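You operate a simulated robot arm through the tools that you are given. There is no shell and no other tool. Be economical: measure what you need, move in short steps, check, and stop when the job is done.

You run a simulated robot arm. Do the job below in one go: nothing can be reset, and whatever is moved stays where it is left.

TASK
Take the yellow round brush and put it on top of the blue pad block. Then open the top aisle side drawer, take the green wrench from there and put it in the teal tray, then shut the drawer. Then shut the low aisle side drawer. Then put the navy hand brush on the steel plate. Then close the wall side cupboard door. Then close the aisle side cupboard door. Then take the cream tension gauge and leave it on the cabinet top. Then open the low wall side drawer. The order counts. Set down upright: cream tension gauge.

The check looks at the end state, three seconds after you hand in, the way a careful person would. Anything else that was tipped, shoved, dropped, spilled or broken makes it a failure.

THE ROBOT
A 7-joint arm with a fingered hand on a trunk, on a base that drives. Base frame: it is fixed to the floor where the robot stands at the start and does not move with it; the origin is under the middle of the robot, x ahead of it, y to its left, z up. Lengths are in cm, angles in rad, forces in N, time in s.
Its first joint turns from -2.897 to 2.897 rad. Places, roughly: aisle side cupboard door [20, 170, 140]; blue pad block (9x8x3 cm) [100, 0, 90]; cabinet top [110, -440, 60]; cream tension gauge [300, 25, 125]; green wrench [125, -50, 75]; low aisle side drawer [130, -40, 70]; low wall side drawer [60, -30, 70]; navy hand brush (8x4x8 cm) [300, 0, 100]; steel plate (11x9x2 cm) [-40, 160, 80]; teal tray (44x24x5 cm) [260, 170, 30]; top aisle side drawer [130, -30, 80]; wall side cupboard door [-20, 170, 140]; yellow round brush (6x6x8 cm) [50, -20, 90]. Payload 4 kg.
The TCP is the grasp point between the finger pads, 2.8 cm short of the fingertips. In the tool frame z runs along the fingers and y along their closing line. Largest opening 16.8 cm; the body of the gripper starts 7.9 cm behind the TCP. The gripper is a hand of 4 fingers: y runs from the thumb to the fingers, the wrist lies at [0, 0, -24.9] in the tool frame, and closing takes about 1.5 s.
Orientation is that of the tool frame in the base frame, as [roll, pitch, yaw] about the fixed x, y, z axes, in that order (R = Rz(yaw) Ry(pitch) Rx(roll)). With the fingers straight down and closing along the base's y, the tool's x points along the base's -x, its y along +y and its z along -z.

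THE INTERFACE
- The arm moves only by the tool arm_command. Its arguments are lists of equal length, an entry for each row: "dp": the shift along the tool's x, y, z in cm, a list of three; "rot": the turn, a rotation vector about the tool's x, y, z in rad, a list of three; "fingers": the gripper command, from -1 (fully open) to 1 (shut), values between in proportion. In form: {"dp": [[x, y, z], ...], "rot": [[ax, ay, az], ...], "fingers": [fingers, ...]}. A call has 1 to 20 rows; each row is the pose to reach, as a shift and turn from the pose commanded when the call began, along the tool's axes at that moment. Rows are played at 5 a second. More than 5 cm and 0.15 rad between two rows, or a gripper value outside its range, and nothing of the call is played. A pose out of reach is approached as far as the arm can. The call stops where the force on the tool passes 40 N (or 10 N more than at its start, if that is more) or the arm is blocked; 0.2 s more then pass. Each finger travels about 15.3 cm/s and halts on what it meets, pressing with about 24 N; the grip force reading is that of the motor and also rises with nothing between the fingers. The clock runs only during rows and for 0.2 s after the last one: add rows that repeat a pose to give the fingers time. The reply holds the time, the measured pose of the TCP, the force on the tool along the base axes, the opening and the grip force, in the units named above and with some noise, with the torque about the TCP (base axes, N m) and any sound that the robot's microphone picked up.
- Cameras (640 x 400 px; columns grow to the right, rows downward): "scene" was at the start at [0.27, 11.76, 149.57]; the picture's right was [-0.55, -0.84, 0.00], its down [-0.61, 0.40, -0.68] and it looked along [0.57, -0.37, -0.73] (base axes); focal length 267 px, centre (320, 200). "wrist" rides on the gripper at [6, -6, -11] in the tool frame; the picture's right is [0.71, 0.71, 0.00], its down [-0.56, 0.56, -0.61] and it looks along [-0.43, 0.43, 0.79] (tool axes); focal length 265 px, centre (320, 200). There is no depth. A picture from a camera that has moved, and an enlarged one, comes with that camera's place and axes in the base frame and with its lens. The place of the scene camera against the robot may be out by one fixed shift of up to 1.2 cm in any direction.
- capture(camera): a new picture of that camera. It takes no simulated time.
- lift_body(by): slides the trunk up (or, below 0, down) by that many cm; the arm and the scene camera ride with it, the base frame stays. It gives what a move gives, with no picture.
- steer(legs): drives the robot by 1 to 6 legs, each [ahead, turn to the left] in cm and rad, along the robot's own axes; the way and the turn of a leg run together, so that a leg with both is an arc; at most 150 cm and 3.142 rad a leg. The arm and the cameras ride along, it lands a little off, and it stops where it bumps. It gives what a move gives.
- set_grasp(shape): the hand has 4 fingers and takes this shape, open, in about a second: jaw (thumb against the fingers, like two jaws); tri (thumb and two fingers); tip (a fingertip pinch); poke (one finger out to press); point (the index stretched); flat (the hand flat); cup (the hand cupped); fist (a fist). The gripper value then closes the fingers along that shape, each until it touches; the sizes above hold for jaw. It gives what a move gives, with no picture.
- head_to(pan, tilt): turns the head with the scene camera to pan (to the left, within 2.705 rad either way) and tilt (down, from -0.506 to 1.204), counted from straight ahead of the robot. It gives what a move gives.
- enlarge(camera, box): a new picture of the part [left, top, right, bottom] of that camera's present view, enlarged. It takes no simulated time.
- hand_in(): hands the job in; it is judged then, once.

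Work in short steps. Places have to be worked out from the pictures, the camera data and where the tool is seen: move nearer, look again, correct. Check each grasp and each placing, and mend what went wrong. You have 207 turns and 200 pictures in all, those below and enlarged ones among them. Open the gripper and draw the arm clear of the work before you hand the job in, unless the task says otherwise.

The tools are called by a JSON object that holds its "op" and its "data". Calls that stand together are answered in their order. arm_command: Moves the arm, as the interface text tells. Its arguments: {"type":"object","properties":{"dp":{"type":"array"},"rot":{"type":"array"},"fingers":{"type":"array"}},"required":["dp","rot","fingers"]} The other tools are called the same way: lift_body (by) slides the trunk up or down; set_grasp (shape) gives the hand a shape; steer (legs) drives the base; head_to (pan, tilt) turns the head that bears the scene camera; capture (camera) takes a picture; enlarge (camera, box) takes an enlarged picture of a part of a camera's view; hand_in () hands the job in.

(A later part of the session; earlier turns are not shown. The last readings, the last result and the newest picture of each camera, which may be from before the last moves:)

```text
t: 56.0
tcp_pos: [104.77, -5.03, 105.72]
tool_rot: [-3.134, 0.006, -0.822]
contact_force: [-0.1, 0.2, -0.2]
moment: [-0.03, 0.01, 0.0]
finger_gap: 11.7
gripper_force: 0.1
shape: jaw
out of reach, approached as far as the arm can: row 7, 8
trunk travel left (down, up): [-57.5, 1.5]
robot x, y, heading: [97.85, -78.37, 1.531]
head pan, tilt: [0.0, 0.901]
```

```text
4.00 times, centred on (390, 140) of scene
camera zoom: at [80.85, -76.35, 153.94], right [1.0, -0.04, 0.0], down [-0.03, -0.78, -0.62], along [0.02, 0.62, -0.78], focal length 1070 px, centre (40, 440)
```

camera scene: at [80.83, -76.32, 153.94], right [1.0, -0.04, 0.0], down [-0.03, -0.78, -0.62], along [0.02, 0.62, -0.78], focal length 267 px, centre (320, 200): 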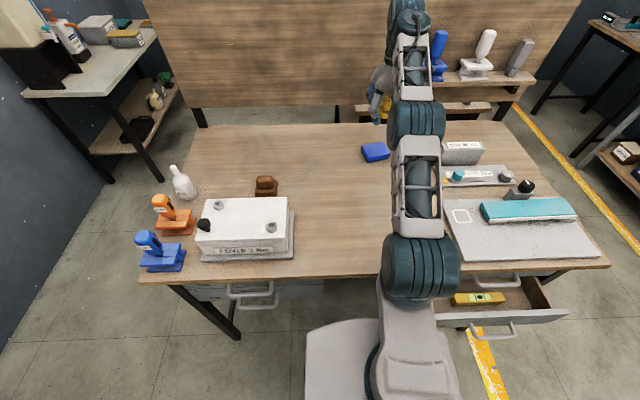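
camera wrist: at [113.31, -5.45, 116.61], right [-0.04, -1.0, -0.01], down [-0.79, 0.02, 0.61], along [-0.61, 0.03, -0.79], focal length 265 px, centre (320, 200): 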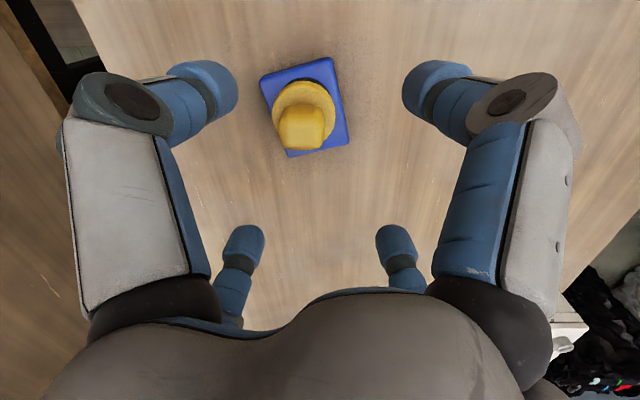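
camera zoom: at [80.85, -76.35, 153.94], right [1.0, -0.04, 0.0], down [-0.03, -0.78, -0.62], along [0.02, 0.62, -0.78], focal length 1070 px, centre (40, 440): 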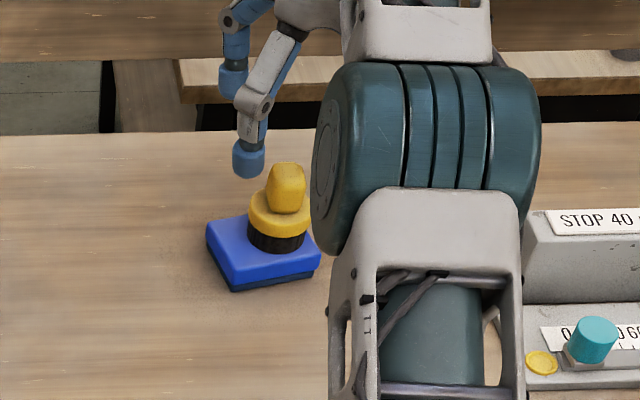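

The brush stands upright on the pad and the first item is done. I'll retract the arm and re-station in front of the aisle side drawers.

{"op": "arm_command", "data": {"dp": [[3.5, 2.7, -1], [7, 5.4, -2], [10.5, 8.1, -3], [14, 10.8, -4], [17.5, 13.5, -5], [21, 16.2, -6], [24.5, 18.9, -7], [28, 21.6, -8], [28, 21.6, -8]], "rot": [[0, 0, 0], [0, 0, 0], [0, 0, 0], [0, 0, 0], [0, 0, 0], [0, 0, 0], [0, 0, 0], [0, 0, 0], [0, 0, 0]], "fingers": [-0.4, -0.4, -0.4, -0.4, -0.4, -0.4, -0.4, -0.4, -0.4]}}

{"op": "steer", "data": {"legs": [[-30, 0], [0, -1.53], [38, 0], [0, 1.57]]}}

{"op": "head_to", "data": {"pan": -0.1, "tilt": 0.8}}

{"op": "capture", "data": {"camera": "scene"}}

```text
t: 58.0
tcp_pos: [107.73, -40.37, 113.56]
tool_rot: [-3.131, 0.003, -0.822]
contact_force: [0.1, -0.1, -0.3]
moment: [0.0, -0.01, -0.01]
finger_gap: 11.72
gripper_force: 0.1
shape: jaw
trunk travel left (down, up): [-57.5, 1.5]
robot x, y, heading: [97.52, -78.34, 1.533]
head pan, tilt: [0.0, 0.901]
```

```text
t: 69.5
tcp_pos: [143.71, -68.5, 113.55]
tool_rot: [-3.135, 0.005, -0.777]
contact_force: [-0.7, 0.4, 0.3]
moment: [-0.01, -0.01, -0.01]
finger_gap: 11.77
gripper_force: 0.0
shape: jaw
trunk travel left (down, up): [-57.5, 1.5]
robot x, y, heading: [134.75, -106.54, 1.582]
head pan, tilt: [0.0, 0.901]
```

```text
t: 70.2
tcp_pos: [143.65, -68.48, 113.49]
tool_rot: [-3.133, 0.006, -0.778]
contact_force: [0.1, 1.2, -0.5]
moment: [-0.01, 0.0, -0.03]
finger_gap: 11.73
gripper_force: 0.1
shape: jaw
trunk travel left (down, up): [-57.5, 1.5]
robot x, y, heading: [135.08, -106.81, 1.582]
head pan, tilt: [-0.099, 0.799]
```

```text
162 pictures are left
camera scene: at [119.04, -105.27, 154.73], right [1.0, -0.09, 0.0], down [-0.07, -0.71, -0.7], along [0.06, 0.69, -0.72], focal length 267 px, centre (320, 200)
```

scene: 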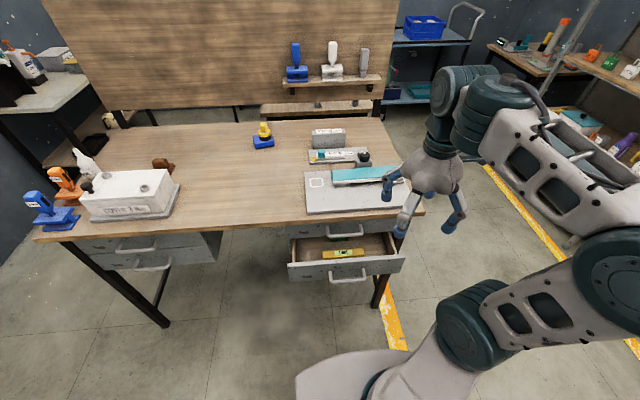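

Now I'll look closely at the aisle side drawers and handles.

{"op": "enlarge", "data": {"camera": "scene", "box": [270, 190, 430, 300]}}

```text
3.64 times, centred on (350, 245) of scene
camera zoom: at [119.04, -105.27, 154.73], right [1.0, -0.09, 0.0], down [-0.07, -0.71, -0.7], along [0.06, 0.69, -0.72], focal length 972 px, centre (211, 36)
```

zoom: 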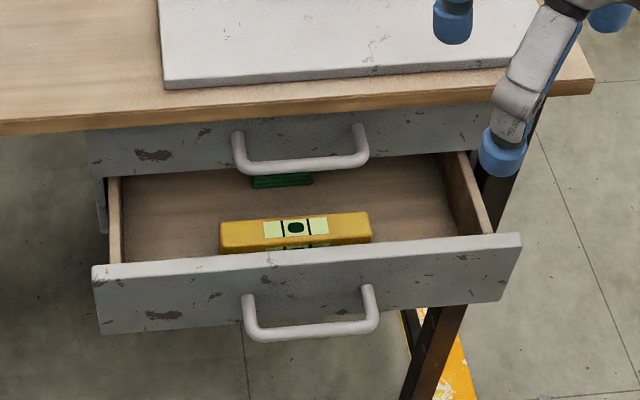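

The top drawer handle bar is at about (132.5,-52,82), standing about 3.5 cm off the face, and it runs along x. I'll tilt the hand 60° forward (fingers forward and down) with the X-shaped finger layout, placed in front of the handle.

{"op": "arm_command", "data": {"dp": [[-1, 0.9, 2.5], [-2, 1.8, 5], [-3, 2.7, 7.5], [-4, 3.6, 10], [-5, 4.5, 12.5], [-6, 5.4, 15], [-7, 6.3, 17.5], [-8.1, 7.3, 20], [-8.1, 7.3, 20]], "rot": [[0.0932, -0.0919, 0], [0.1864, -0.1838, 0], [0.2796, -0.2757, 0], [0.3728, -0.3676, 0], [0.466, -0.4595, 0], [0.5592, -0.5514, 0], [0.6524, -0.6433, 0], [0.7455, -0.735, 0], [0.7455, -0.735, 0]], "fingers": [-0.4, -0.4, -0.3, -0.2, 0, 0.1, 0.15, 0.15, 0.15]}}

{"op": "capture", "data": {"camera": "scene"}}

{"op": "capture", "data": {"camera": "wrist"}}

```text
t: 72.2
tcp_pos: [132.47, -59.16, 93.33]
tool_rot: [-2.237, 0.655, -0.451]
contact_force: [-0.8, -0.6, -0.7]
moment: [-0.02, 0.05, -0.02]
finger_gap: 7.15
gripper_force: 0.1
shape: jaw
out of reach, approached as far as the arm can: row 6, 7, 8, 9
trunk travel left (down, up): [-57.5, 1.5]
robot x, y, heading: [135.13, -107.12, 1.58]
head pan, tilt: [-0.099, 0.799]
```

```text
160 pictures are left
camera scene: at [119.08, -105.27, 154.74], right [1.0, -0.09, 0.0], down [-0.07, -0.71, -0.7], along [0.06, 0.69, -0.72], focal length 267 px, centre (320, 200)
```

scene: 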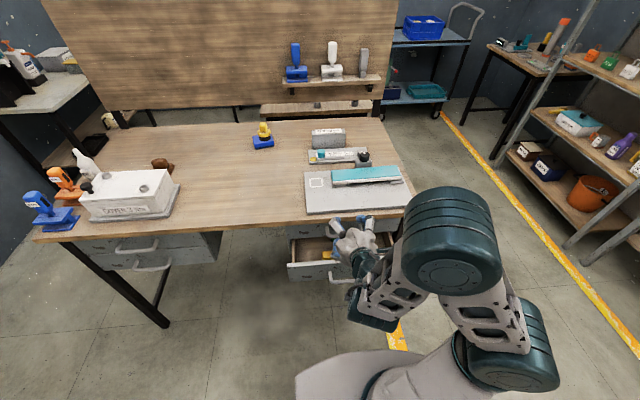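

```text
159 pictures are left
camera wrist: at [140.96, -68.61, 98.73], right [0.01, -0.49, -0.87], down [-0.79, -0.54, 0.3], along [-0.61, 0.68, -0.39], focal length 265 px, centre (320, 200)
```

wrist: 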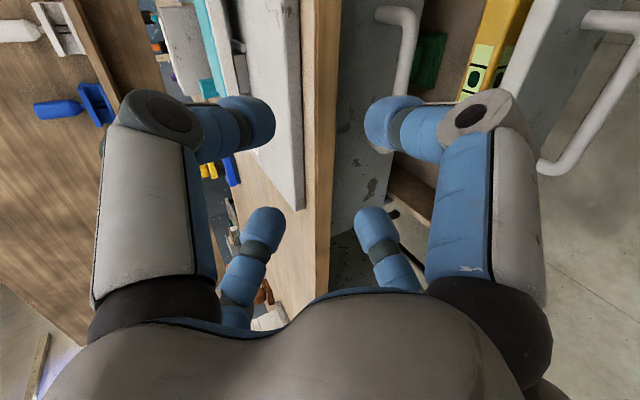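

The hand is tilted as wanted but the arm is at its inner limit, so I'll back the base up about 8 cm and then line up with the handle.

{"op": "steer", "data": {"legs": [[-8, 0]]}}

{"op": "arm_command", "data": {"dp": [[0, 0, 1], [0, 0, 1]], "rot": [[0, 0, 0], [0, 0, 0]], "fingers": [0.15, 0.15]}}

{"op": "capture", "data": {"camera": "wrist"}}

```text
t: 73.2
tcp_pos: [132.62, -67.11, 93.37]
tool_rot: [-2.24, 0.656, -0.45]
contact_force: [-0.4, -0.6, -0.5]
moment: [-0.01, 0.02, -0.03]
finger_gap: 7.14
gripper_force: 0.0
shape: jaw
trunk travel left (down, up): [-57.5, 1.5]
robot x, y, heading: [135.21, -114.66, 1.578]
head pan, tilt: [-0.099, 0.799]
```

```text
t: 73.8
tcp_pos: [132.47, -66.13, 92.78]
tool_rot: [-2.241, 0.656, -0.451]
contact_force: [-0.1, 0.6, -0.3]
moment: [0.03, -0.03, 0.03]
finger_gap: 7.12
gripper_force: 0.1
shape: jaw
trunk travel left (down, up): [-57.5, 1.5]
robot x, y, heading: [134.94, -114.72, 1.576]
head pan, tilt: [-0.099, 0.799]
```

```text
158 pictures are left
camera wrist: at [140.98, -75.73, 98.23], right [0.01, -0.49, -0.87], down [-0.79, -0.54, 0.3], along [-0.61, 0.68, -0.39], focal length 265 px, centre (320, 200)
```

wrist: 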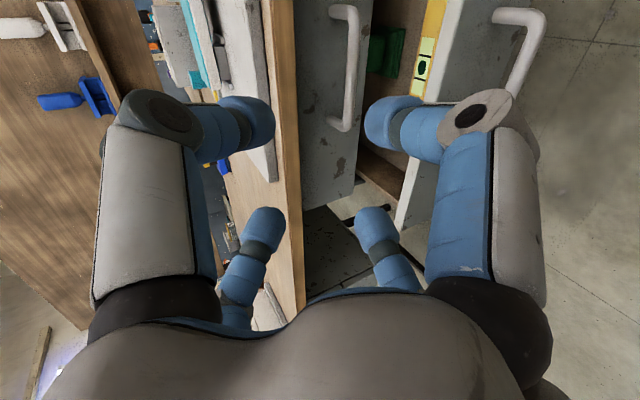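

The bar is now at about (134, -51.6, 80.9). Moving to a pre-grasp pose 5 cm short of it along the finger axis.

{"op": "arm_command", "data": {"dp": [[0.8, 0.3, 3], [1.6, 0.6, 6], [2.5, 0.9, 9], [3.3, 1.2, 12.5], [3.3, 1.2, 12.5]], "rot": [[0, 0, 0], [0, 0, 0], [0, 0, 0], [0, 0, 0], [0, 0, 0]], "fingers": [0.15, 0.15, 0.15, 0.15, 0.15]}}

{"op": "capture", "data": {"camera": "wrist"}}

{"op": "enlarge", "data": {"camera": "scene", "box": [270, 150, 430, 260]}}

```text
t: 75.0
tcp_pos: [134.18, -56.64, 83.78]
tool_rot: [-2.24, 0.656, -0.452]
contact_force: [0.6, -0.5, 0.7]
moment: [0.0, 0.01, 0.01]
finger_gap: 7.15
gripper_force: 0.1
shape: jaw
trunk travel left (down, up): [-57.5, 1.5]
robot x, y, heading: [135.12, -115.34, 1.579]
head pan, tilt: [-0.099, 0.799]
```

```text
157 pictures are left
camera wrist: at [142.7, -66.23, 89.23], right [0.01, -0.49, -0.87], down [-0.79, -0.54, 0.3], along [-0.61, 0.68, -0.39], focal length 265 px, centre (320, 200)
```

wrist: 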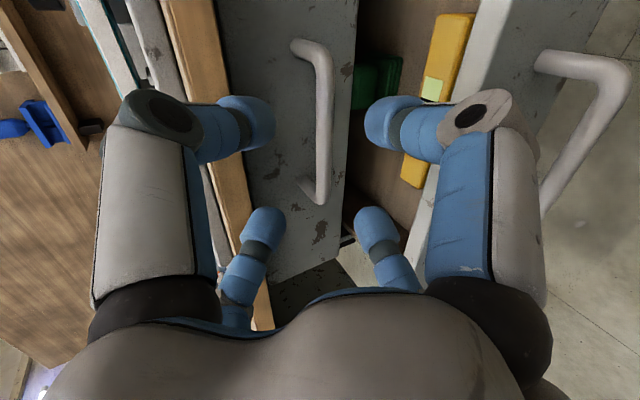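

```text
3.64 times, centred on (350, 205) of scene
camera zoom: at [119.09, -113.23, 154.73], right [1.0, -0.09, 0.0], down [-0.07, -0.71, -0.7], along [0.06, 0.69, -0.72], focal length 972 px, centre (211, 182)
```

zoom: 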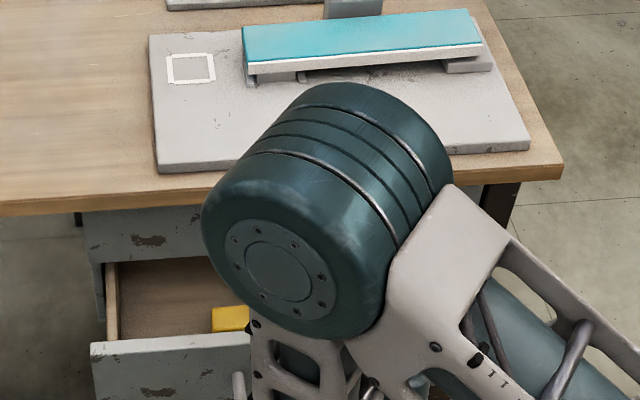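

The bar lies on the tool axis about 6 cm ahead. I'll advance 4.7 cm and close on it.

{"op": "arm_command", "data": {"dp": [[0, 0, 1.5], [0, 0, 3], [0, 0, 4.7], [0, 0, 4.7]], "rot": [[0, 0, 0], [0, 0, 0], [0, 0, 0], [0, 0, 0]], "fingers": [0.15, 0.15, 0.15, 0.15]}}

{"op": "capture", "data": {"camera": "wrist"}}

```text
t: 76.0
tcp_pos: [134.05, -52.78, 81.52]
tool_rot: [-2.24, 0.656, -0.453]
contact_force: [-0.8, -0.4, -1.2]
moment: [0.0, 0.01, 0.01]
finger_gap: 7.17
gripper_force: 0.0
shape: jaw
trunk travel left (down, up): [-57.5, 1.5]
robot x, y, heading: [135.4, -114.98, 1.579]
head pan, tilt: [-0.099, 0.799]
```

```text
155 pictures are left
camera wrist: at [142.58, -62.16, 86.95], right [0.01, -0.49, -0.87], down [-0.79, -0.54, 0.3], along [-0.61, 0.68, -0.39], focal length 265 px, centre (320, 200)
```

wrist: 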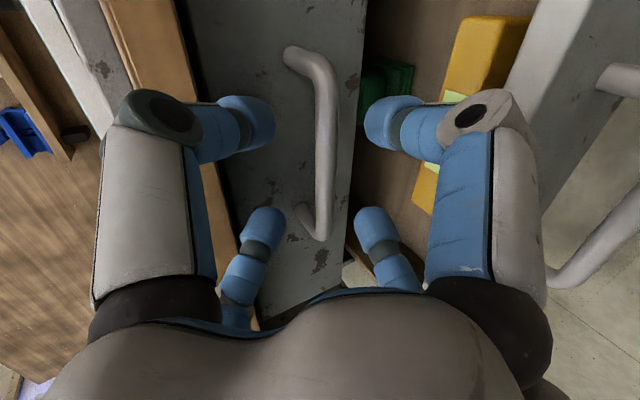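

The bar sits between the finger pairs. Closing now.

{"op": "arm_command", "data": {"dp": [[0, 0, 0.5], [0, 0, 0.5], [0, 0, 0.5], [0, 0, 0.5], [0, 0, 0.5], [0, 0, 0.5], [0, 0, 0.5]], "rot": [[0, 0, 0], [0, 0, 0], [0, 0, 0], [0, 0, 0], [0, 0, 0], [0, 0, 0], [0, 0, 0]], "fingers": [0.3, 0.5, 0.7, 0.9, 1, 1, 1]}}

{"op": "capture", "data": {"camera": "wrist"}}

```text
t: 77.6
tcp_pos: [134.11, -52.34, 81.34]
tool_rot: [-2.244, 0.655, -0.453]
contact_force: [-0.2, -12.7, -4.9]
moment: [-0.4, -0.09, 0.03]
finger_gap: 0.0
gripper_force: 24.2
shape: jaw
trunk travel left (down, up): [-57.5, 1.5]
robot x, y, heading: [135.28, -114.87, 1.579]
head pan, tilt: [-0.099, 0.799]
```

```text
154 pictures are left
camera wrist: at [142.6, -61.89, 86.75], right [0.01, -0.49, -0.87], down [-0.79, -0.54, 0.3], along [-0.61, 0.68, -0.39], focal length 265 px, centre (320, 200)
```

wrist: 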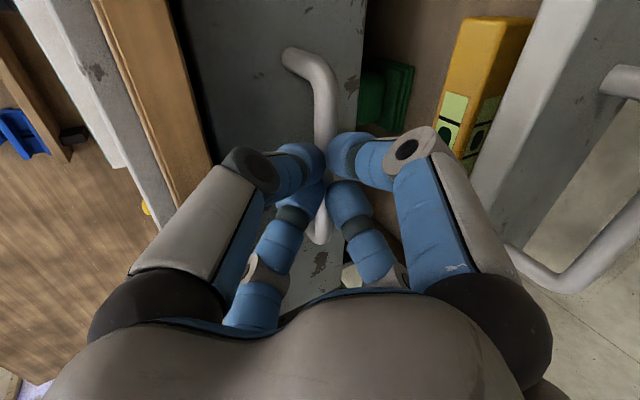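

The fingers shut just in front of the bar (gap 0, pushing), so the bar is nearer (-49.7, 79.6). I'll back off, reopen, advance deeper and close again.

{"op": "arm_command", "data": {"dp": [[0, 0, -0.8], [0, 0, -0.8], [0, 0, -0.8], [0, 0, -0.8]], "rot": [[0, 0, 0], [0, 0, 0], [0, 0, 0], [0, 0, 0]], "fingers": [0.7, 0.3, 0.2, 0.2]}}

{"op": "arm_command", "data": {"dp": [[0, 0, 1.5], [0, 0, 2.7], [0, 0, 3.3], [0, 0, 3.3], [0, 0, 3.3], [0, 0, 3.3], [0, 0, 3.3], [0, 0, 3.3], [0, 0, 3.3], [0, 0, 3.3]], "rot": [[0, 0, 0], [0, 0, 0], [0, 0, 0], [0, 0, 0], [0, 0, 0], [0, 0, 0], [0, 0, 0], [0, 0, 0], [0, 0, 0], [0, 0, 0]], "fingers": [0.2, 0.2, 0.2, 0.2, 0.4, 0.6, 0.8, 1, 1, 1]}}

{"op": "capture", "data": {"camera": "wrist"}}

```text
t: 78.6
tcp_pos: [134.14, -53.06, 81.68]
tool_rot: [-2.241, 0.657, -0.451]
contact_force: [-1.5, 0.2, -0.1]
moment: [-0.01, -0.02, 0.01]
finger_gap: 6.69
gripper_force: 0.0
shape: jaw
trunk travel left (down, up): [-57.5, 1.5]
robot x, y, heading: [135.2, -115.11, 1.578]
head pan, tilt: [-0.099, 0.799]
```

```text
t: 80.8
tcp_pos: [134.0, -50.17, 79.9]
tool_rot: [-2.244, 0.653, -0.454]
contact_force: [-0.7, 0.0, -14.2]
moment: [-0.06, 0.04, -0.01]
finger_gap: 0.46
gripper_force: 24.4
shape: jaw
trunk travel left (down, up): [-57.5, 1.5]
robot x, y, heading: [135.2, -114.9, 1.58]
head pan, tilt: [-0.099, 0.799]
```

```text
153 pictures are left
camera wrist: at [142.55, -59.81, 85.39], right [0.01, -0.5, -0.87], down [-0.79, -0.54, 0.3], along [-0.61, 0.68, -0.4], focal length 265 px, centre (320, 200)
```

wrist: 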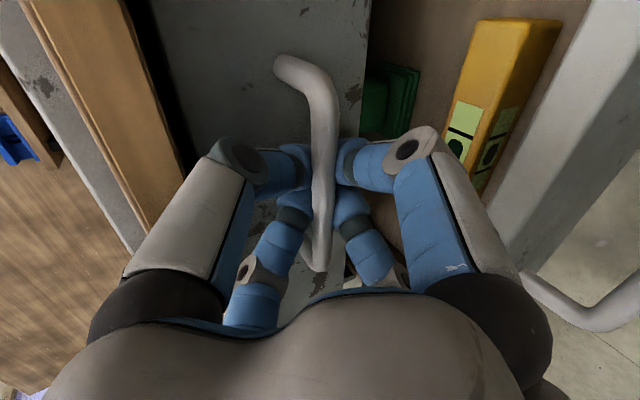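

The bar is gripped between the pairs now. I'll pull 4 cm straight out with the arm as a test.

{"op": "arm_command", "data": {"dp": [[0.35, 0.35, -0.87], [0.69, 0.69, -1.73], [1.04, 1.04, -2.6], [1.39, 1.39, -3.46], [1.39, 1.39, -3.46]], "rot": [[0, 0, 0], [0, 0, 0], [0, 0, 0], [0, 0, 0], [0, 0, 0]], "fingers": [1, 1, 1, 1, 1]}}

{"op": "capture", "data": {"camera": "wrist"}}

```text
t: 82.0
tcp_pos: [133.99, -54.16, 79.98]
tool_rot: [-2.243, 0.655, -0.454]
contact_force: [-1.1, -1.6, -19.1]
moment: [-0.07, 0.05, -0.02]
finger_gap: 0.47
gripper_force: 24.1
shape: jaw
trunk travel left (down, up): [-57.5, 1.5]
robot x, y, heading: [135.41, -114.86, 1.58]
head pan, tilt: [-0.099, 0.799]
```

```text
152 pictures are left
camera wrist: at [142.56, -63.66, 85.4], right [0.01, -0.49, -0.87], down [-0.79, -0.54, 0.3], along [-0.61, 0.68, -0.4], focal length 265 px, centre (320, 200)
```

wrist: 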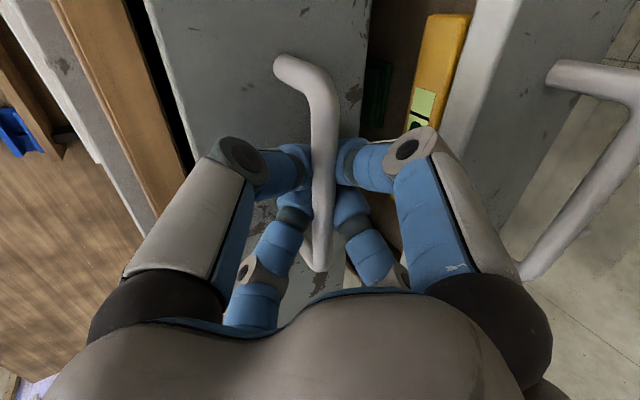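

The drawer follows. I'll keep pulling with the arm another 10 cm, easing the height down 0.4 cm to relieve the vertical force.

{"op": "arm_command", "data": {"dp": [[0.59, 0.59, -0.67], [0.94, 0.94, -1.53], [1.29, 1.29, -2.4], [1.63, 1.63, -3.27], [1.98, 1.98, -4.13], [2.33, 2.33, -5.0], [2.68, 2.68, -5.87], [3.03, 3.03, -6.74], [3.38, 3.38, -7.6], [3.72, 3.72, -8.46], [3.72, 3.72, -8.46]], "rot": [[0, 0, 0], [0, 0, 0], [0, 0, 0], [0, 0, 0], [0, 0, 0], [0, 0, 0], [0, 0, 0], [0, 0, 0], [0, 0, 0], [0, 0, 0], [0, 0, 0]], "fingers": [1, 1, 1, 1, 1, 1, 1, 1, 1, 1, 1]}}

{"op": "capture", "data": {"camera": "scene"}}

{"op": "capture", "data": {"camera": "wrist"}}

```text
t: 84.4
tcp_pos: [134.05, -64.27, 79.48]
tool_rot: [-2.244, 0.656, -0.453]
contact_force: [-0.3, -1.1, 2.6]
moment: [0.08, 0.05, 0.0]
finger_gap: 0.47
gripper_force: 24.5
shape: jaw
trunk travel left (down, up): [-57.5, 1.5]
robot x, y, heading: [134.58, -114.74, 1.578]
head pan, tilt: [-0.099, 0.799]
```

```text
151 pictures are left
camera scene: at [119.08, -113.3, 154.72], right [1.0, -0.09, 0.0], down [-0.07, -0.71, -0.7], along [0.06, 0.69, -0.72], focal length 267 px, centre (320, 200)
```

scene: 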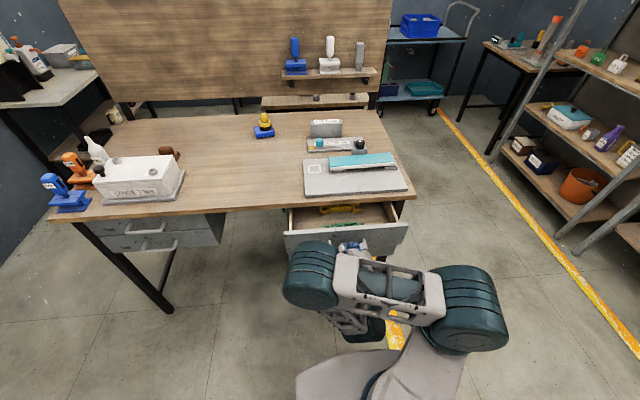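

```text
150 pictures are left
camera wrist: at [142.55, -73.7, 85.07], right [0.01, -0.49, -0.87], down [-0.79, -0.54, 0.3], along [-0.61, 0.68, -0.39], focal length 265 px, centre (320, 200)
```

wrist: 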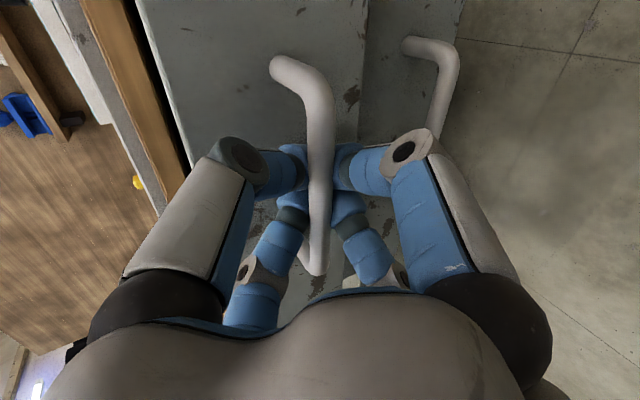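

The drawer is open about 14 cm. Let me look into it.

{"op": "enlarge", "data": {"camera": "scene", "box": [270, 185, 420, 265]}}

```text
4.27 times, centred on (345, 225) of scene
camera zoom: at [119.08, -113.3, 154.72], right [1.0, -0.09, 0.0], down [-0.07, -0.71, -0.7], along [0.06, 0.69, -0.72], focal length 1141 px, centre (213, 93)
```

zoom: 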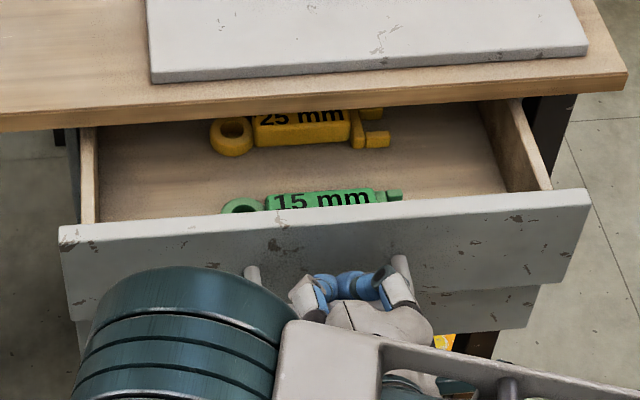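

The green "15 mm" wrench lies near the drawer front. I need more clearance from the table edge, so I'll keep hold and drive back 11 cm.

{"op": "steer", "data": {"legs": [[-11, 0]]}}

{"op": "enlarge", "data": {"camera": "scene", "box": [240, 165, 440, 285]}}

{"op": "capture", "data": {"camera": "wrist"}}

```text
t: 85.6
tcp_pos: [133.98, -75.32, 79.65]
tool_rot: [-2.242, 0.656, -0.452]
contact_force: [-7.6, -1.6, -4.5]
moment: [0.02, 0.07, 0.04]
finger_gap: 0.46
gripper_force: 24.1
shape: jaw
trunk travel left (down, up): [-57.5, 1.5]
robot x, y, heading: [135.06, -126.27, 1.576]
head pan, tilt: [-0.099, 0.799]
```

```text
3.20 times, centred on (340, 225) of scene
camera zoom: at [119.07, -124.35, 154.72], right [1.0, -0.09, 0.0], down [-0.07, -0.71, -0.7], along [0.07, 0.69, -0.72], focal length 856 px, centre (256, 120)
```

zoom: 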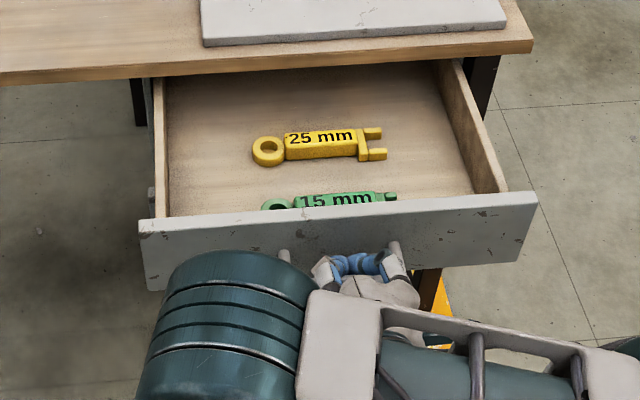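

```text
147 pictures are left
camera wrist: at [142.6, -84.8, 85.06], right [0.01, -0.49, -0.87], down [-0.79, -0.54, 0.3], along [-0.61, 0.68, -0.39], focal length 265 px, centre (320, 200)
```

wrist: 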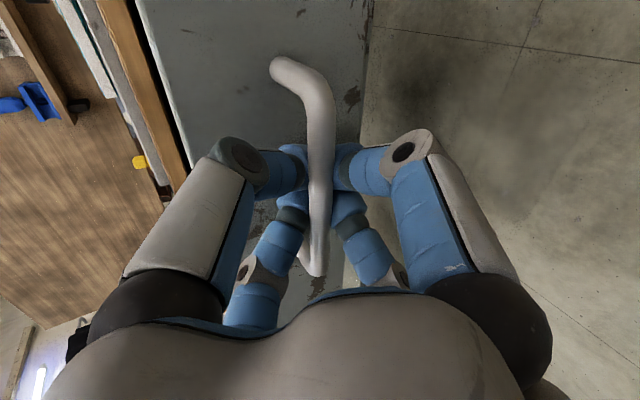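

The drawer is open 25 cm with both wrenches in view. I'll release the handle, retreat along the finger axis, back the base up a little and then raise the arm.

{"op": "arm_command", "data": {"dp": [[0, 0, 0], [0, 0, 0], [0, 0, 0], [0, 0, 0], [0, 0, -1.2], [0, 0, -2.4], [0, 0, -3.4]], "rot": [[0, 0, 0], [0, 0, 0], [0, 0, 0], [0, 0, 0], [0, 0, 0], [0, 0, 0], [0, 0, 0]], "fingers": [0.7, 0.4, 0.2, 0.2, 0.2, 0.2, 0.2]}}

{"op": "steer", "data": {"legs": [[-6, 0]]}}

{"op": "capture", "data": {"camera": "wrist"}}

```text
t: 87.2
tcp_pos: [135.8, -77.56, 81.2]
tool_rot: [-2.245, 0.665, -0.516]
contact_force: [-0.5, 0.5, 0.3]
moment: [0.04, -0.02, 0.02]
finger_gap: 6.68
gripper_force: 0.0
shape: jaw
trunk travel left (down, up): [-57.5, 1.5]
robot x, y, heading: [135.08, -126.33, 1.574]
head pan, tilt: [-0.099, 0.799]
```

```text
t: 88.2
tcp_pos: [135.88, -83.4, 81.38]
tool_rot: [-2.246, 0.666, -0.518]
contact_force: [0.3, -0.8, -0.6]
moment: [0.03, -0.01, 0.02]
finger_gap: 6.69
gripper_force: 0.1
shape: jaw
trunk travel left (down, up): [-57.5, 1.5]
robot x, y, heading: [135.18, -132.17, 1.577]
head pan, tilt: [-0.099, 0.799]
```

```text
146 pictures are left
camera wrist: at [143.75, -93.51, 86.73], right [-0.03, -0.49, -0.87], down [-0.82, -0.49, 0.3], along [-0.57, 0.72, -0.39], focal length 265 px, centre (320, 200)
```

wrist: 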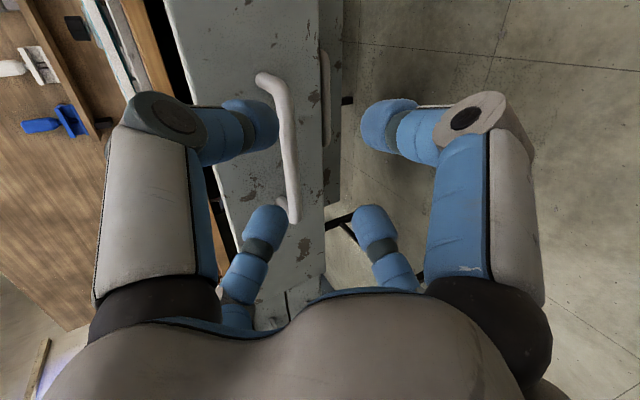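

Released. Now raising and turning the hand back to pointing straight down.

{"op": "arm_command", "data": {"dp": [[-2.1, -2.1, -1.75], [-4.2, -4.2, -3.5], [-6.3, -6.3, -5.25], [-8.4, -8.4, -7], [-10.5, -10.5, -8.75], [-12.6, -12.6, -10.5], [-14.7, -14.7, -12.2], [-17, -17, -14], [-17, -17, -14]], "rot": [[-0.0932, 0.0919, 0], [-0.1864, 0.1838, 0], [-0.2796, 0.2757, 0], [-0.3728, 0.3676, 0], [-0.466, 0.4595, 0], [-0.5592, 0.5514, 0], [-0.6524, 0.6433, 0], [-0.7455, 0.735, 0], [-0.7455, 0.735, 0]], "fingers": [0.2, 0.2, 0, 0, -0.2, -0.2, -0.2, -0.2, -0.2]}}

{"op": "capture", "data": {"camera": "scene"}}

```text
t: 90.2
tcp_pos: [135.82, -83.81, 109.27]
tool_rot: [3.141, 0.01, -0.842]
contact_force: [-0.2, 0.1, -0.3]
moment: [-0.01, 0.02, -0.02]
finger_gap: 10.05
gripper_force: 0.0
shape: jaw
trunk travel left (down, up): [-57.5, 1.5]
robot x, y, heading: [135.08, -131.99, 1.58]
head pan, tilt: [-0.099, 0.799]
```

```text
145 pictures are left
camera scene: at [119.2, -130.37, 154.74], right [1.0, -0.09, 0.0], down [-0.07, -0.71, -0.7], along [0.06, 0.69, -0.72], focal length 267 px, centre (320, 200)
```

scene: 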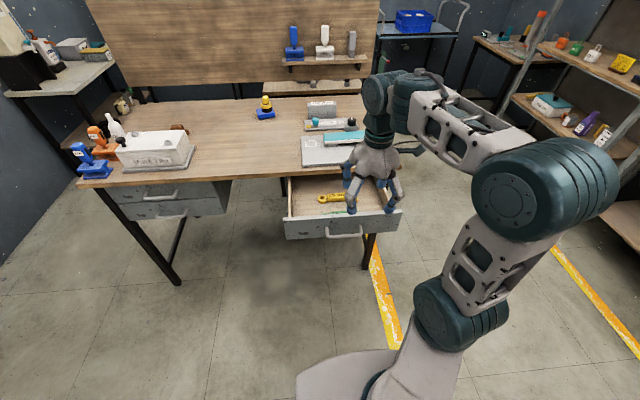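

Driving 10 cm closer, then I'll position the hand over the green wrench for a wrist view.

{"op": "steer", "data": {"legs": [[10, 0]]}}

{"op": "arm_command", "data": {"dp": [[-3, -3, 2], [-5, -5, 5], [-6, -6, 8], [-6, -6, 8]], "rot": [[0, 0, 0], [0, 0, 0], [0, 0, 0], [0, 0, 0]], "fingers": [0, 0.15, 0.15, 0.15]}}

{"op": "capture", "data": {"camera": "wrist"}}

```text
t: 91.3
tcp_pos: [135.66, -73.79, 109.12]
tool_rot: [-3.141, 0.009, -0.838]
contact_force: [0.4, -0.1, -0.1]
moment: [-0.02, 0.03, -0.01]
finger_gap: 10.07
gripper_force: 0.0
shape: jaw
trunk travel left (down, up): [-57.5, 1.5]
robot x, y, heading: [134.88, -121.82, 1.574]
head pan, tilt: [-0.099, 0.799]
```

```text
t: 92.3
tcp_pos: [136.11, -65.28, 101.2]
tool_rot: [-3.14, 0.013, -0.839]
contact_force: [0.0, 0.3, 0.5]
moment: [-0.01, -0.02, -0.02]
finger_gap: 7.15
gripper_force: 0.0
shape: jaw
trunk travel left (down, up): [-57.5, 1.5]
robot x, y, heading: [134.84, -122.04, 1.576]
head pan, tilt: [-0.099, 0.799]
```

```text
144 pictures are left
camera wrist: at [144.7, -65.84, 112.04], right [-0.05, -1.0, -0.01], down [-0.78, 0.04, 0.62], along [-0.62, 0.04, -0.78], focal length 265 px, centre (320, 200)
```

wrist: 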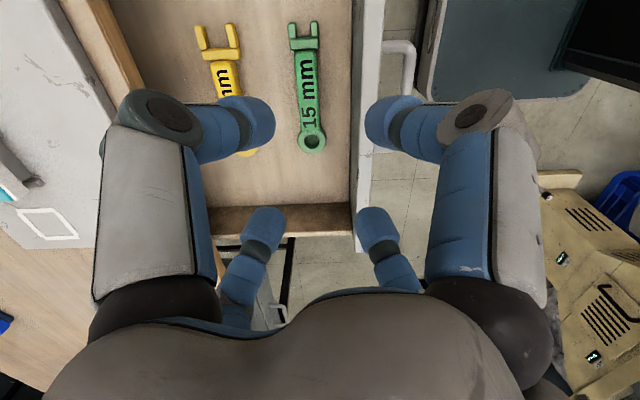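

The green wrench lies along x at y≈-63.5, centred near x 135, with the drawer front's inner wall at y≈-69. I'll tilt the palm slightly away from the wall and descend partway.

{"op": "arm_command", "data": {"dp": [[-1, -0.3, 3], [-2, -0.6, 6], [-2, -0.6, 9], [-2, -0.6, 11], [-2, -0.6, 11]], "rot": [[-0.06, 0.065, 0], [-0.117, 0.13, 0], [-0.117, 0.13, 0], [-0.117, 0.13, 0], [-0.117, 0.13, 0]], "fingers": [0.2, 0.25, 0.25, 0.25, 0.25]}}

{"op": "capture", "data": {"camera": "wrist"}}

{"op": "enlarge", "data": {"camera": "scene", "box": [260, 140, 440, 260]}}

```text
t: 93.5
tcp_pos: [135.12, -63.21, 90.32]
tool_rot: [3.025, -0.119, -0.831]
contact_force: [-0.1, 0.0, -0.7]
moment: [0.03, 0.01, -0.03]
finger_gap: 6.34
gripper_force: 0.1
shape: jaw
trunk travel left (down, up): [-57.5, 1.5]
robot x, y, heading: [135.41, -121.99, 1.577]
head pan, tilt: [-0.099, 0.799]
```

```text
143 pictures are left
camera wrist: at [143.77, -61.89, 101.16], right [-0.05, -0.98, 0.17], down [-0.78, 0.14, 0.61], along [-0.62, -0.1, -0.78], focal length 265 px, centre (320, 200)
```

wrist: 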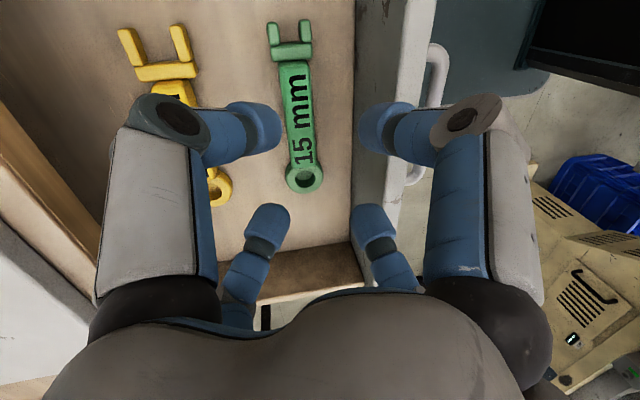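

```text
3.33 times, centred on (350, 200) of scene
camera zoom: at [119.13, -120.39, 154.74], right [1.0, -0.09, 0.0], down [-0.07, -0.71, -0.7], along [0.06, 0.69, -0.72], focal length 891 px, centre (220, 200)
```

zoom: 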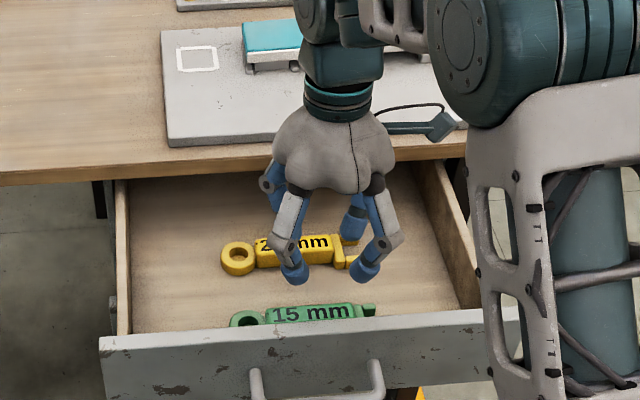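

Wrench centre confirmed at (135.4,-63.3). Descending vertically, slower at the end.

{"op": "arm_command", "data": {"dp": [[-0.36, -0.35, 2.95], [-0.71, -0.69, 5.9], [-0.95, -0.92, 7.9], [-1.07, -1.04, 8.9], [-1.13, -1.09, 9.4], [-1.18, -1.14, 9.8]], "rot": [[0, 0, 0], [0, 0, 0], [0, 0, 0], [0, 0, 0], [0, 0, 0], [0, 0, 0]], "fingers": [0.25, 0.25, 0.25, 0.25, 0.25, 0.25]}}

{"op": "capture", "data": {"camera": "wrist"}}

```text
t: 94.9
tcp_pos: [135.16, -63.23, 80.35]
tool_rot: [3.025, -0.117, -0.834]
contact_force: [0.0, 1.1, -0.4]
moment: [-0.01, -0.02, 0.02]
finger_gap: 6.35
gripper_force: 0.1
shape: jaw
trunk travel left (down, up): [-57.5, 1.5]
robot x, y, heading: [135.07, -122.06, 1.579]
head pan, tilt: [-0.099, 0.799]
```

```text
141 pictures are left
camera wrist: at [143.82, -61.9, 91.19], right [-0.05, -0.98, 0.16], down [-0.78, 0.14, 0.61], along [-0.62, -0.1, -0.78], focal length 265 px, centre (320, 200)
```

wrist: 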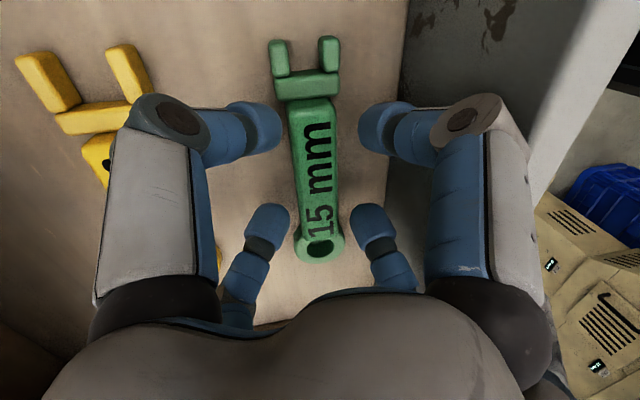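

The wrench lies neatly between the finger pairs. I'll lower until the fingertips just feel the floor.

{"op": "arm_command", "data": {"dp": [[-0.04, -0.04, 0.3], [-0.07, -0.07, 0.6], [-0.11, -0.1, 0.9], [-0.14, -0.14, 1.2]], "rot": [[0, 0, 0], [0, 0, 0], [0, 0, 0], [0, 0, 0]], "fingers": [0.25, 0.25, 0.25, 0.25]}}

{"op": "enlarge", "data": {"camera": "wrist", "box": [200, 20, 440, 300]}}

```text
t: 95.9
tcp_pos: [135.24, -63.23, 79.13]
tool_rot: [3.026, -0.117, -0.832]
contact_force: [-0.4, -0.2, 0.1]
moment: [0.0, 0.02, -0.02]
finger_gap: 6.3
gripper_force: 0.1
shape: jaw
trunk travel left (down, up): [-57.5, 1.5]
robot x, y, heading: [135.17, -122.14, 1.576]
head pan, tilt: [-0.099, 0.799]
```

```text
1.43 times, centred on (320, 160) of wrist
camera zoom: at [143.84, -61.9, 89.92], right [-0.05, -0.98, 0.16], down [-0.78, 0.14, 0.61], along [-0.62, -0.1, -0.78], focal length 379 px, centre (320, 257)
```

zoom: 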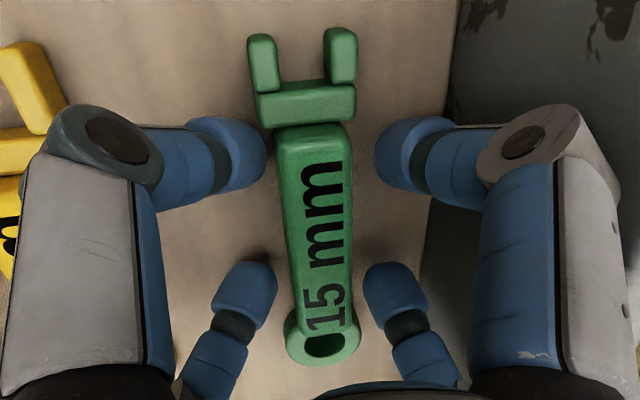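

Still no contact; going lower by small increments.

{"op": "arm_command", "data": {"dp": [[-0.04, -0.04, 0.3], [-0.07, -0.07, 0.6], [-0.11, -0.1, 0.9], [-0.14, -0.14, 1.2]], "rot": [[0, 0, 0], [0, 0, 0], [0, 0, 0], [0, 0, 0]], "fingers": [0.25, 0.25, 0.25, 0.25]}}

```text
t: 96.7
tcp_pos: [135.39, -62.89, 78.82]
tool_rot: [3.036, -0.109, -0.839]
contact_force: [2.8, 3.2, 22.6]
moment: [0.65, -0.53, -0.07]
finger_gap: 5.23
gripper_force: 11.9
shape: jaw
trunk travel left (down, up): [-57.5, 1.5]
robot x, y, heading: [135.12, -122.22, 1.582]
head pan, tilt: [-0.099, 0.799]
stopped in row 3: the force on the tool passed its limit (the readings are from after the stop); the commanded pose is now the measured one
```

Floor contact at 78.8. I'll rise 0.4 cm and close on the wrench.

{"op": "arm_command", "data": {"dp": [[0.04, 0.04, -0.4], [0.04, 0.04, -0.4], [0.04, 0.04, -0.4], [0.04, 0.04, -0.4], [0.04, 0.04, -0.4], [0.04, 0.04, -0.4], [0.04, 0.04, -0.4], [0.04, 0.04, -0.4]], "rot": [[0, 0, 0], [0, 0, 0], [0, 0, 0], [0, 0, 0], [0, 0, 0], [0, 0, 0], [0, 0, 0], [0, 0, 0]], "fingers": [0.25, 0.4, 0.6, 0.8, 0.9, 0.9, 0.9, 0.9]}}

{"op": "capture", "data": {"camera": "wrist"}}

```text
t: 98.5
tcp_pos: [135.33, -63.06, 78.87]
tool_rot: [3.029, -0.113, -0.834]
contact_force: [0.4, -1.0, 0.5]
moment: [-0.01, 0.01, 0.07]
finger_gap: 4.59
gripper_force: 23.5
shape: jaw
trunk travel left (down, up): [-57.5, 1.5]
robot x, y, heading: [134.81, -122.38, 1.578]
head pan, tilt: [-0.099, 0.799]
```

```text
139 pictures are left
camera wrist: at [143.88, -61.8, 89.75], right [-0.05, -0.99, 0.16], down [-0.78, 0.14, 0.61], along [-0.62, -0.09, -0.78], focal length 265 px, centre (320, 200)
```

wrist: 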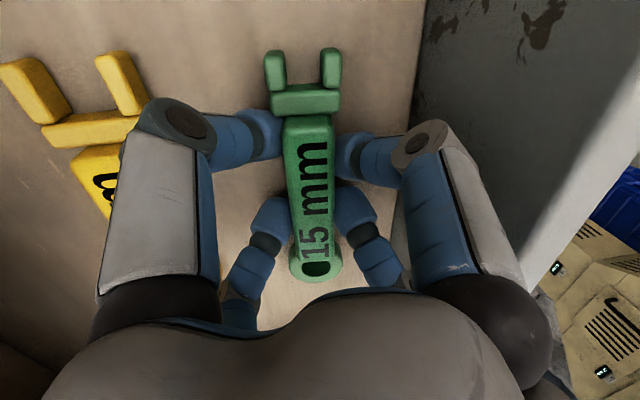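

Gripped at 23.5 N. Lifting straight up.

{"op": "arm_command", "data": {"dp": [[0.12, 0.11, -1], [0.35, 0.34, -3], [0.7, 0.7, -6], [1.2, 1.1, -10], [1.6, 1.6, -14], [2.1, 2.0, -18], [2.5, 2.5, -22], [2.5, 2.5, -22]], "rot": [[0, 0, 0], [0, 0, 0], [0, 0, 0], [0, 0, 0], [0, 0, 0], [0, 0, 0], [0, 0, 0], [0, 0, 0]], "fingers": [0.9, 0.9, 0.9, 0.9, 0.9, 0.9, 0.9, 0.9]}}

{"op": "capture", "data": {"camera": "wrist"}}

{"op": "capture", "data": {"camera": "scene"}}

```text
t: 100.3
tcp_pos: [135.21, -62.85, 101.26]
tool_rot: [3.029, -0.113, -0.835]
contact_force: [-0.2, -0.3, -1.5]
moment: [0.02, -0.03, -0.01]
finger_gap: 4.55
gripper_force: 24.0
shape: jaw
trunk travel left (down, up): [-57.5, 1.5]
robot x, y, heading: [135.0, -122.24, 1.575]
head pan, tilt: [-0.099, 0.799]
```

```text
138 pictures are left
camera wrist: at [143.87, -61.52, 111.96], right [-0.05, -0.99, 0.16], down [-0.78, 0.14, 0.61], along [-0.62, -0.09, -0.78], focal length 265 px, centre (320, 200)
```

wrist: 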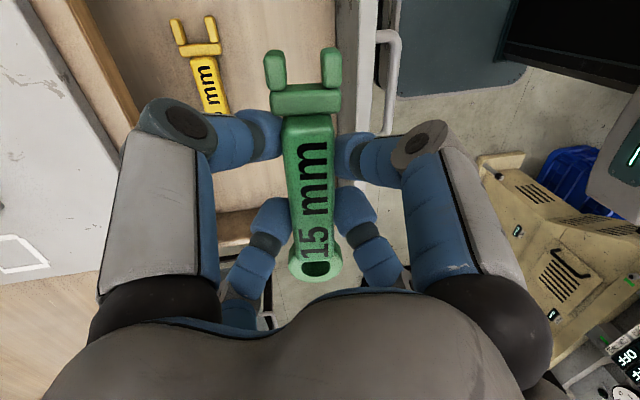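

```text
137 pictures are left
camera scene: at [119.13, -120.39, 154.73], right [1.0, -0.09, 0.0], down [-0.07, -0.71, -0.7], along [0.06, 0.69, -0.72], focal length 267 px, centre (320, 200)
```

scene: 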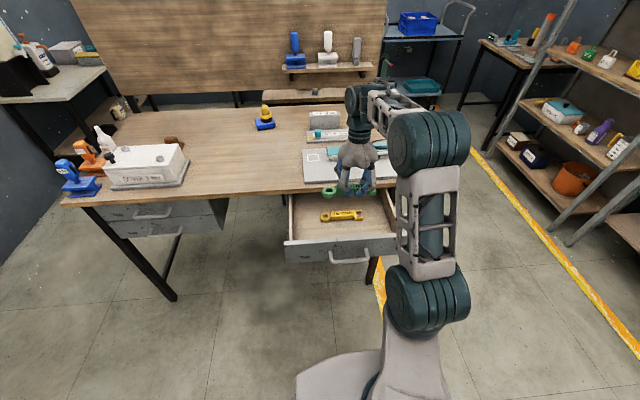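

The wrench is held. The teal tray is visible on the lower shelf of a cart near (255,165). I'll retract the arm and drive along the aisle toward it.

{"op": "arm_command", "data": {"dp": [[3.1, 2.8, -1], [6.2, 5.6, -2], [9.3, 8.4, -3], [12.4, 11.2, -4], [15.6, 14.2, -4.7]], "rot": [[0, 0, 0], [0, 0, 0], [0, 0, 0], [0, 0, 0], [0, 0, 0]], "fingers": [0.9, 0.9, 0.9, 0.9, 0.9]}}

{"op": "steer", "data": {"legs": [[-6, 0], [0, -1.57]]}}

{"op": "capture", "data": {"camera": "scene"}}

```text
t: 101.5
tcp_pos: [134.91, -83.13, 109.15]
tool_rot: [3.031, -0.113, -0.835]
contact_force: [0.0, 0.7, -1.8]
moment: [0.02, -0.02, 0.0]
finger_gap: 4.54
gripper_force: 23.9
shape: jaw
trunk travel left (down, up): [-57.5, 1.5]
robot x, y, heading: [135.21, -121.63, 1.58]
head pan, tilt: [-0.099, 0.799]
```

```text
t: 106.3
tcp_pos: [174.15, -129.02, 109.25]
tool_rot: [3.027, -0.112, -2.43]
contact_force: [0.1, 0.7, -0.8]
moment: [-0.02, 0.02, -0.02]
finger_gap: 4.52
gripper_force: 23.7
shape: jaw
trunk travel left (down, up): [-57.5, 1.5]
robot x, y, heading: [135.0, -128.17, -0.015]
head pan, tilt: [-0.099, 0.799]
```

```text
136 pictures are left
camera scene: at [136.98, -112.8, 154.74], right [-0.12, -0.99, 0.0], down [-0.71, 0.08, -0.7], along [0.69, -0.08, -0.72], focal length 267 px, centre (320, 200)
```

scene: 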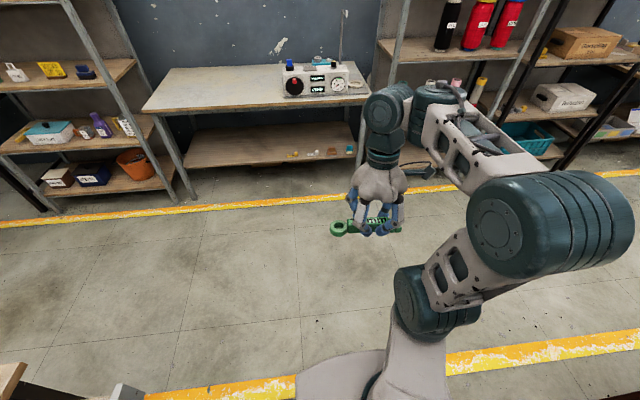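

The aisle is clear. I'll drive to x≈215, turn left and go up the aisle.

{"op": "steer", "data": {"legs": [[80, 0], [0, 1.58]]}}

{"op": "steer", "data": {"legs": [[140, 0]]}}

{"op": "head_to", "data": {"pan": -0.2, "tilt": 0.65}}

{"op": "capture", "data": {"camera": "scene"}}

```text
t: 114.4
tcp_pos: [215.71, -90.61, 109.18]
tool_rot: [3.028, -0.112, -0.862]
contact_force: [-0.1, 0.3, -2.0]
moment: [-0.02, -0.02, -0.01]
finger_gap: 4.5
gripper_force: 24.8
shape: jaw
trunk travel left (down, up): [-57.5, 1.5]
robot x, y, heading: [214.82, -129.79, 1.549]
head pan, tilt: [-0.099, 0.799]
```

```text
t: 121.4
tcp_pos: [217.85, 49.18, 109.2]
tool_rot: [3.028, -0.115, -0.854]
contact_force: [0.7, -0.6, -0.7]
moment: [-0.02, -0.01, 0.01]
finger_gap: 4.52
gripper_force: 23.9
shape: jaw
trunk travel left (down, up): [-57.5, 1.5]
robot x, y, heading: [217.07, 9.92, 1.558]
head pan, tilt: [-0.099, 0.799]
```

```text
t: 122.1
tcp_pos: [217.81, 49.11, 109.19]
tool_rot: [3.029, -0.112, -0.856]
contact_force: [0.3, -0.1, -2.0]
moment: [-0.03, -0.03, 0.0]
finger_gap: 4.54
gripper_force: 23.5
shape: jaw
trunk travel left (down, up): [-57.5, 1.5]
robot x, y, heading: [216.77, 10.08, 1.559]
head pan, tilt: [-0.201, 0.649]
```

```text
135 pictures are left
camera scene: at [202.08, 12.63, 155.99], right [0.98, -0.21, 0.0], down [-0.13, -0.59, -0.8], along [0.17, 0.78, -0.61], focal length 267 px, centre (320, 200)
```

scene: 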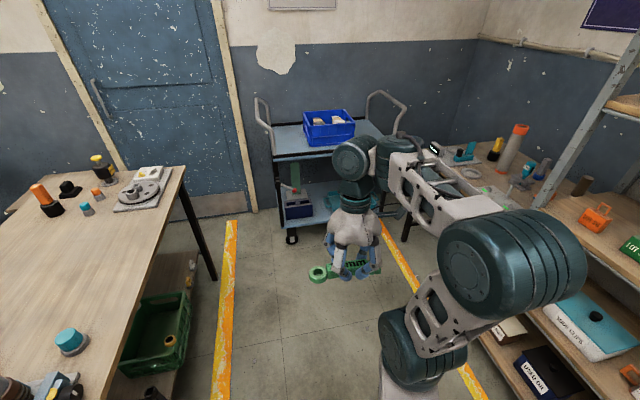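

The cart is ahead, with its long side facing me. Moving to about (245,80) for a closer look at the tray.

{"op": "steer", "data": {"legs": [[0, -0.38], [75, 0], [0, 0.39]]}}

{"op": "head_to", "data": {"pan": -0.15, "tilt": 0.8}}

{"op": "capture", "data": {"camera": "scene"}}

```text
t: 128.5
tcp_pos: [245.34, 118.27, 109.19]
tool_rot: [3.029, -0.116, -0.839]
contact_force: [-1.1, 0.4, -2.0]
moment: [0.03, -0.05, 0.05]
finger_gap: 4.51
gripper_force: 24.5
shape: jaw
trunk travel left (down, up): [-57.5, 1.5]
robot x, y, heading: [245.11, 79.27, 1.568]
head pan, tilt: [-0.201, 0.649]
```

```text
t: 129.2
tcp_pos: [245.32, 118.23, 109.32]
tool_rot: [3.03, -0.114, -0.84]
contact_force: [-0.2, 0.2, -1.4]
moment: [0.0, -0.01, 0.03]
finger_gap: 4.5
gripper_force: 24.2
shape: jaw
trunk travel left (down, up): [-57.5, 1.5]
robot x, y, heading: [245.13, 79.22, 1.569]
head pan, tilt: [-0.15, 0.799]
```

```text
134 pictures are left
camera scene: at [229.73, 80.93, 154.74], right [0.99, -0.15, 0.0], down [-0.11, -0.71, -0.7], along [0.1, 0.69, -0.72], focal length 267 px, centre (320, 200)
```

scene: 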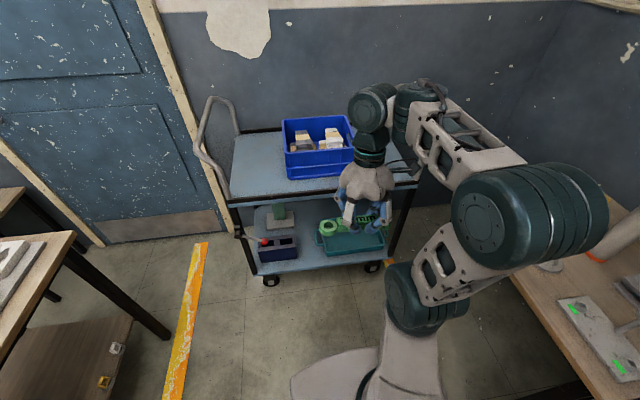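

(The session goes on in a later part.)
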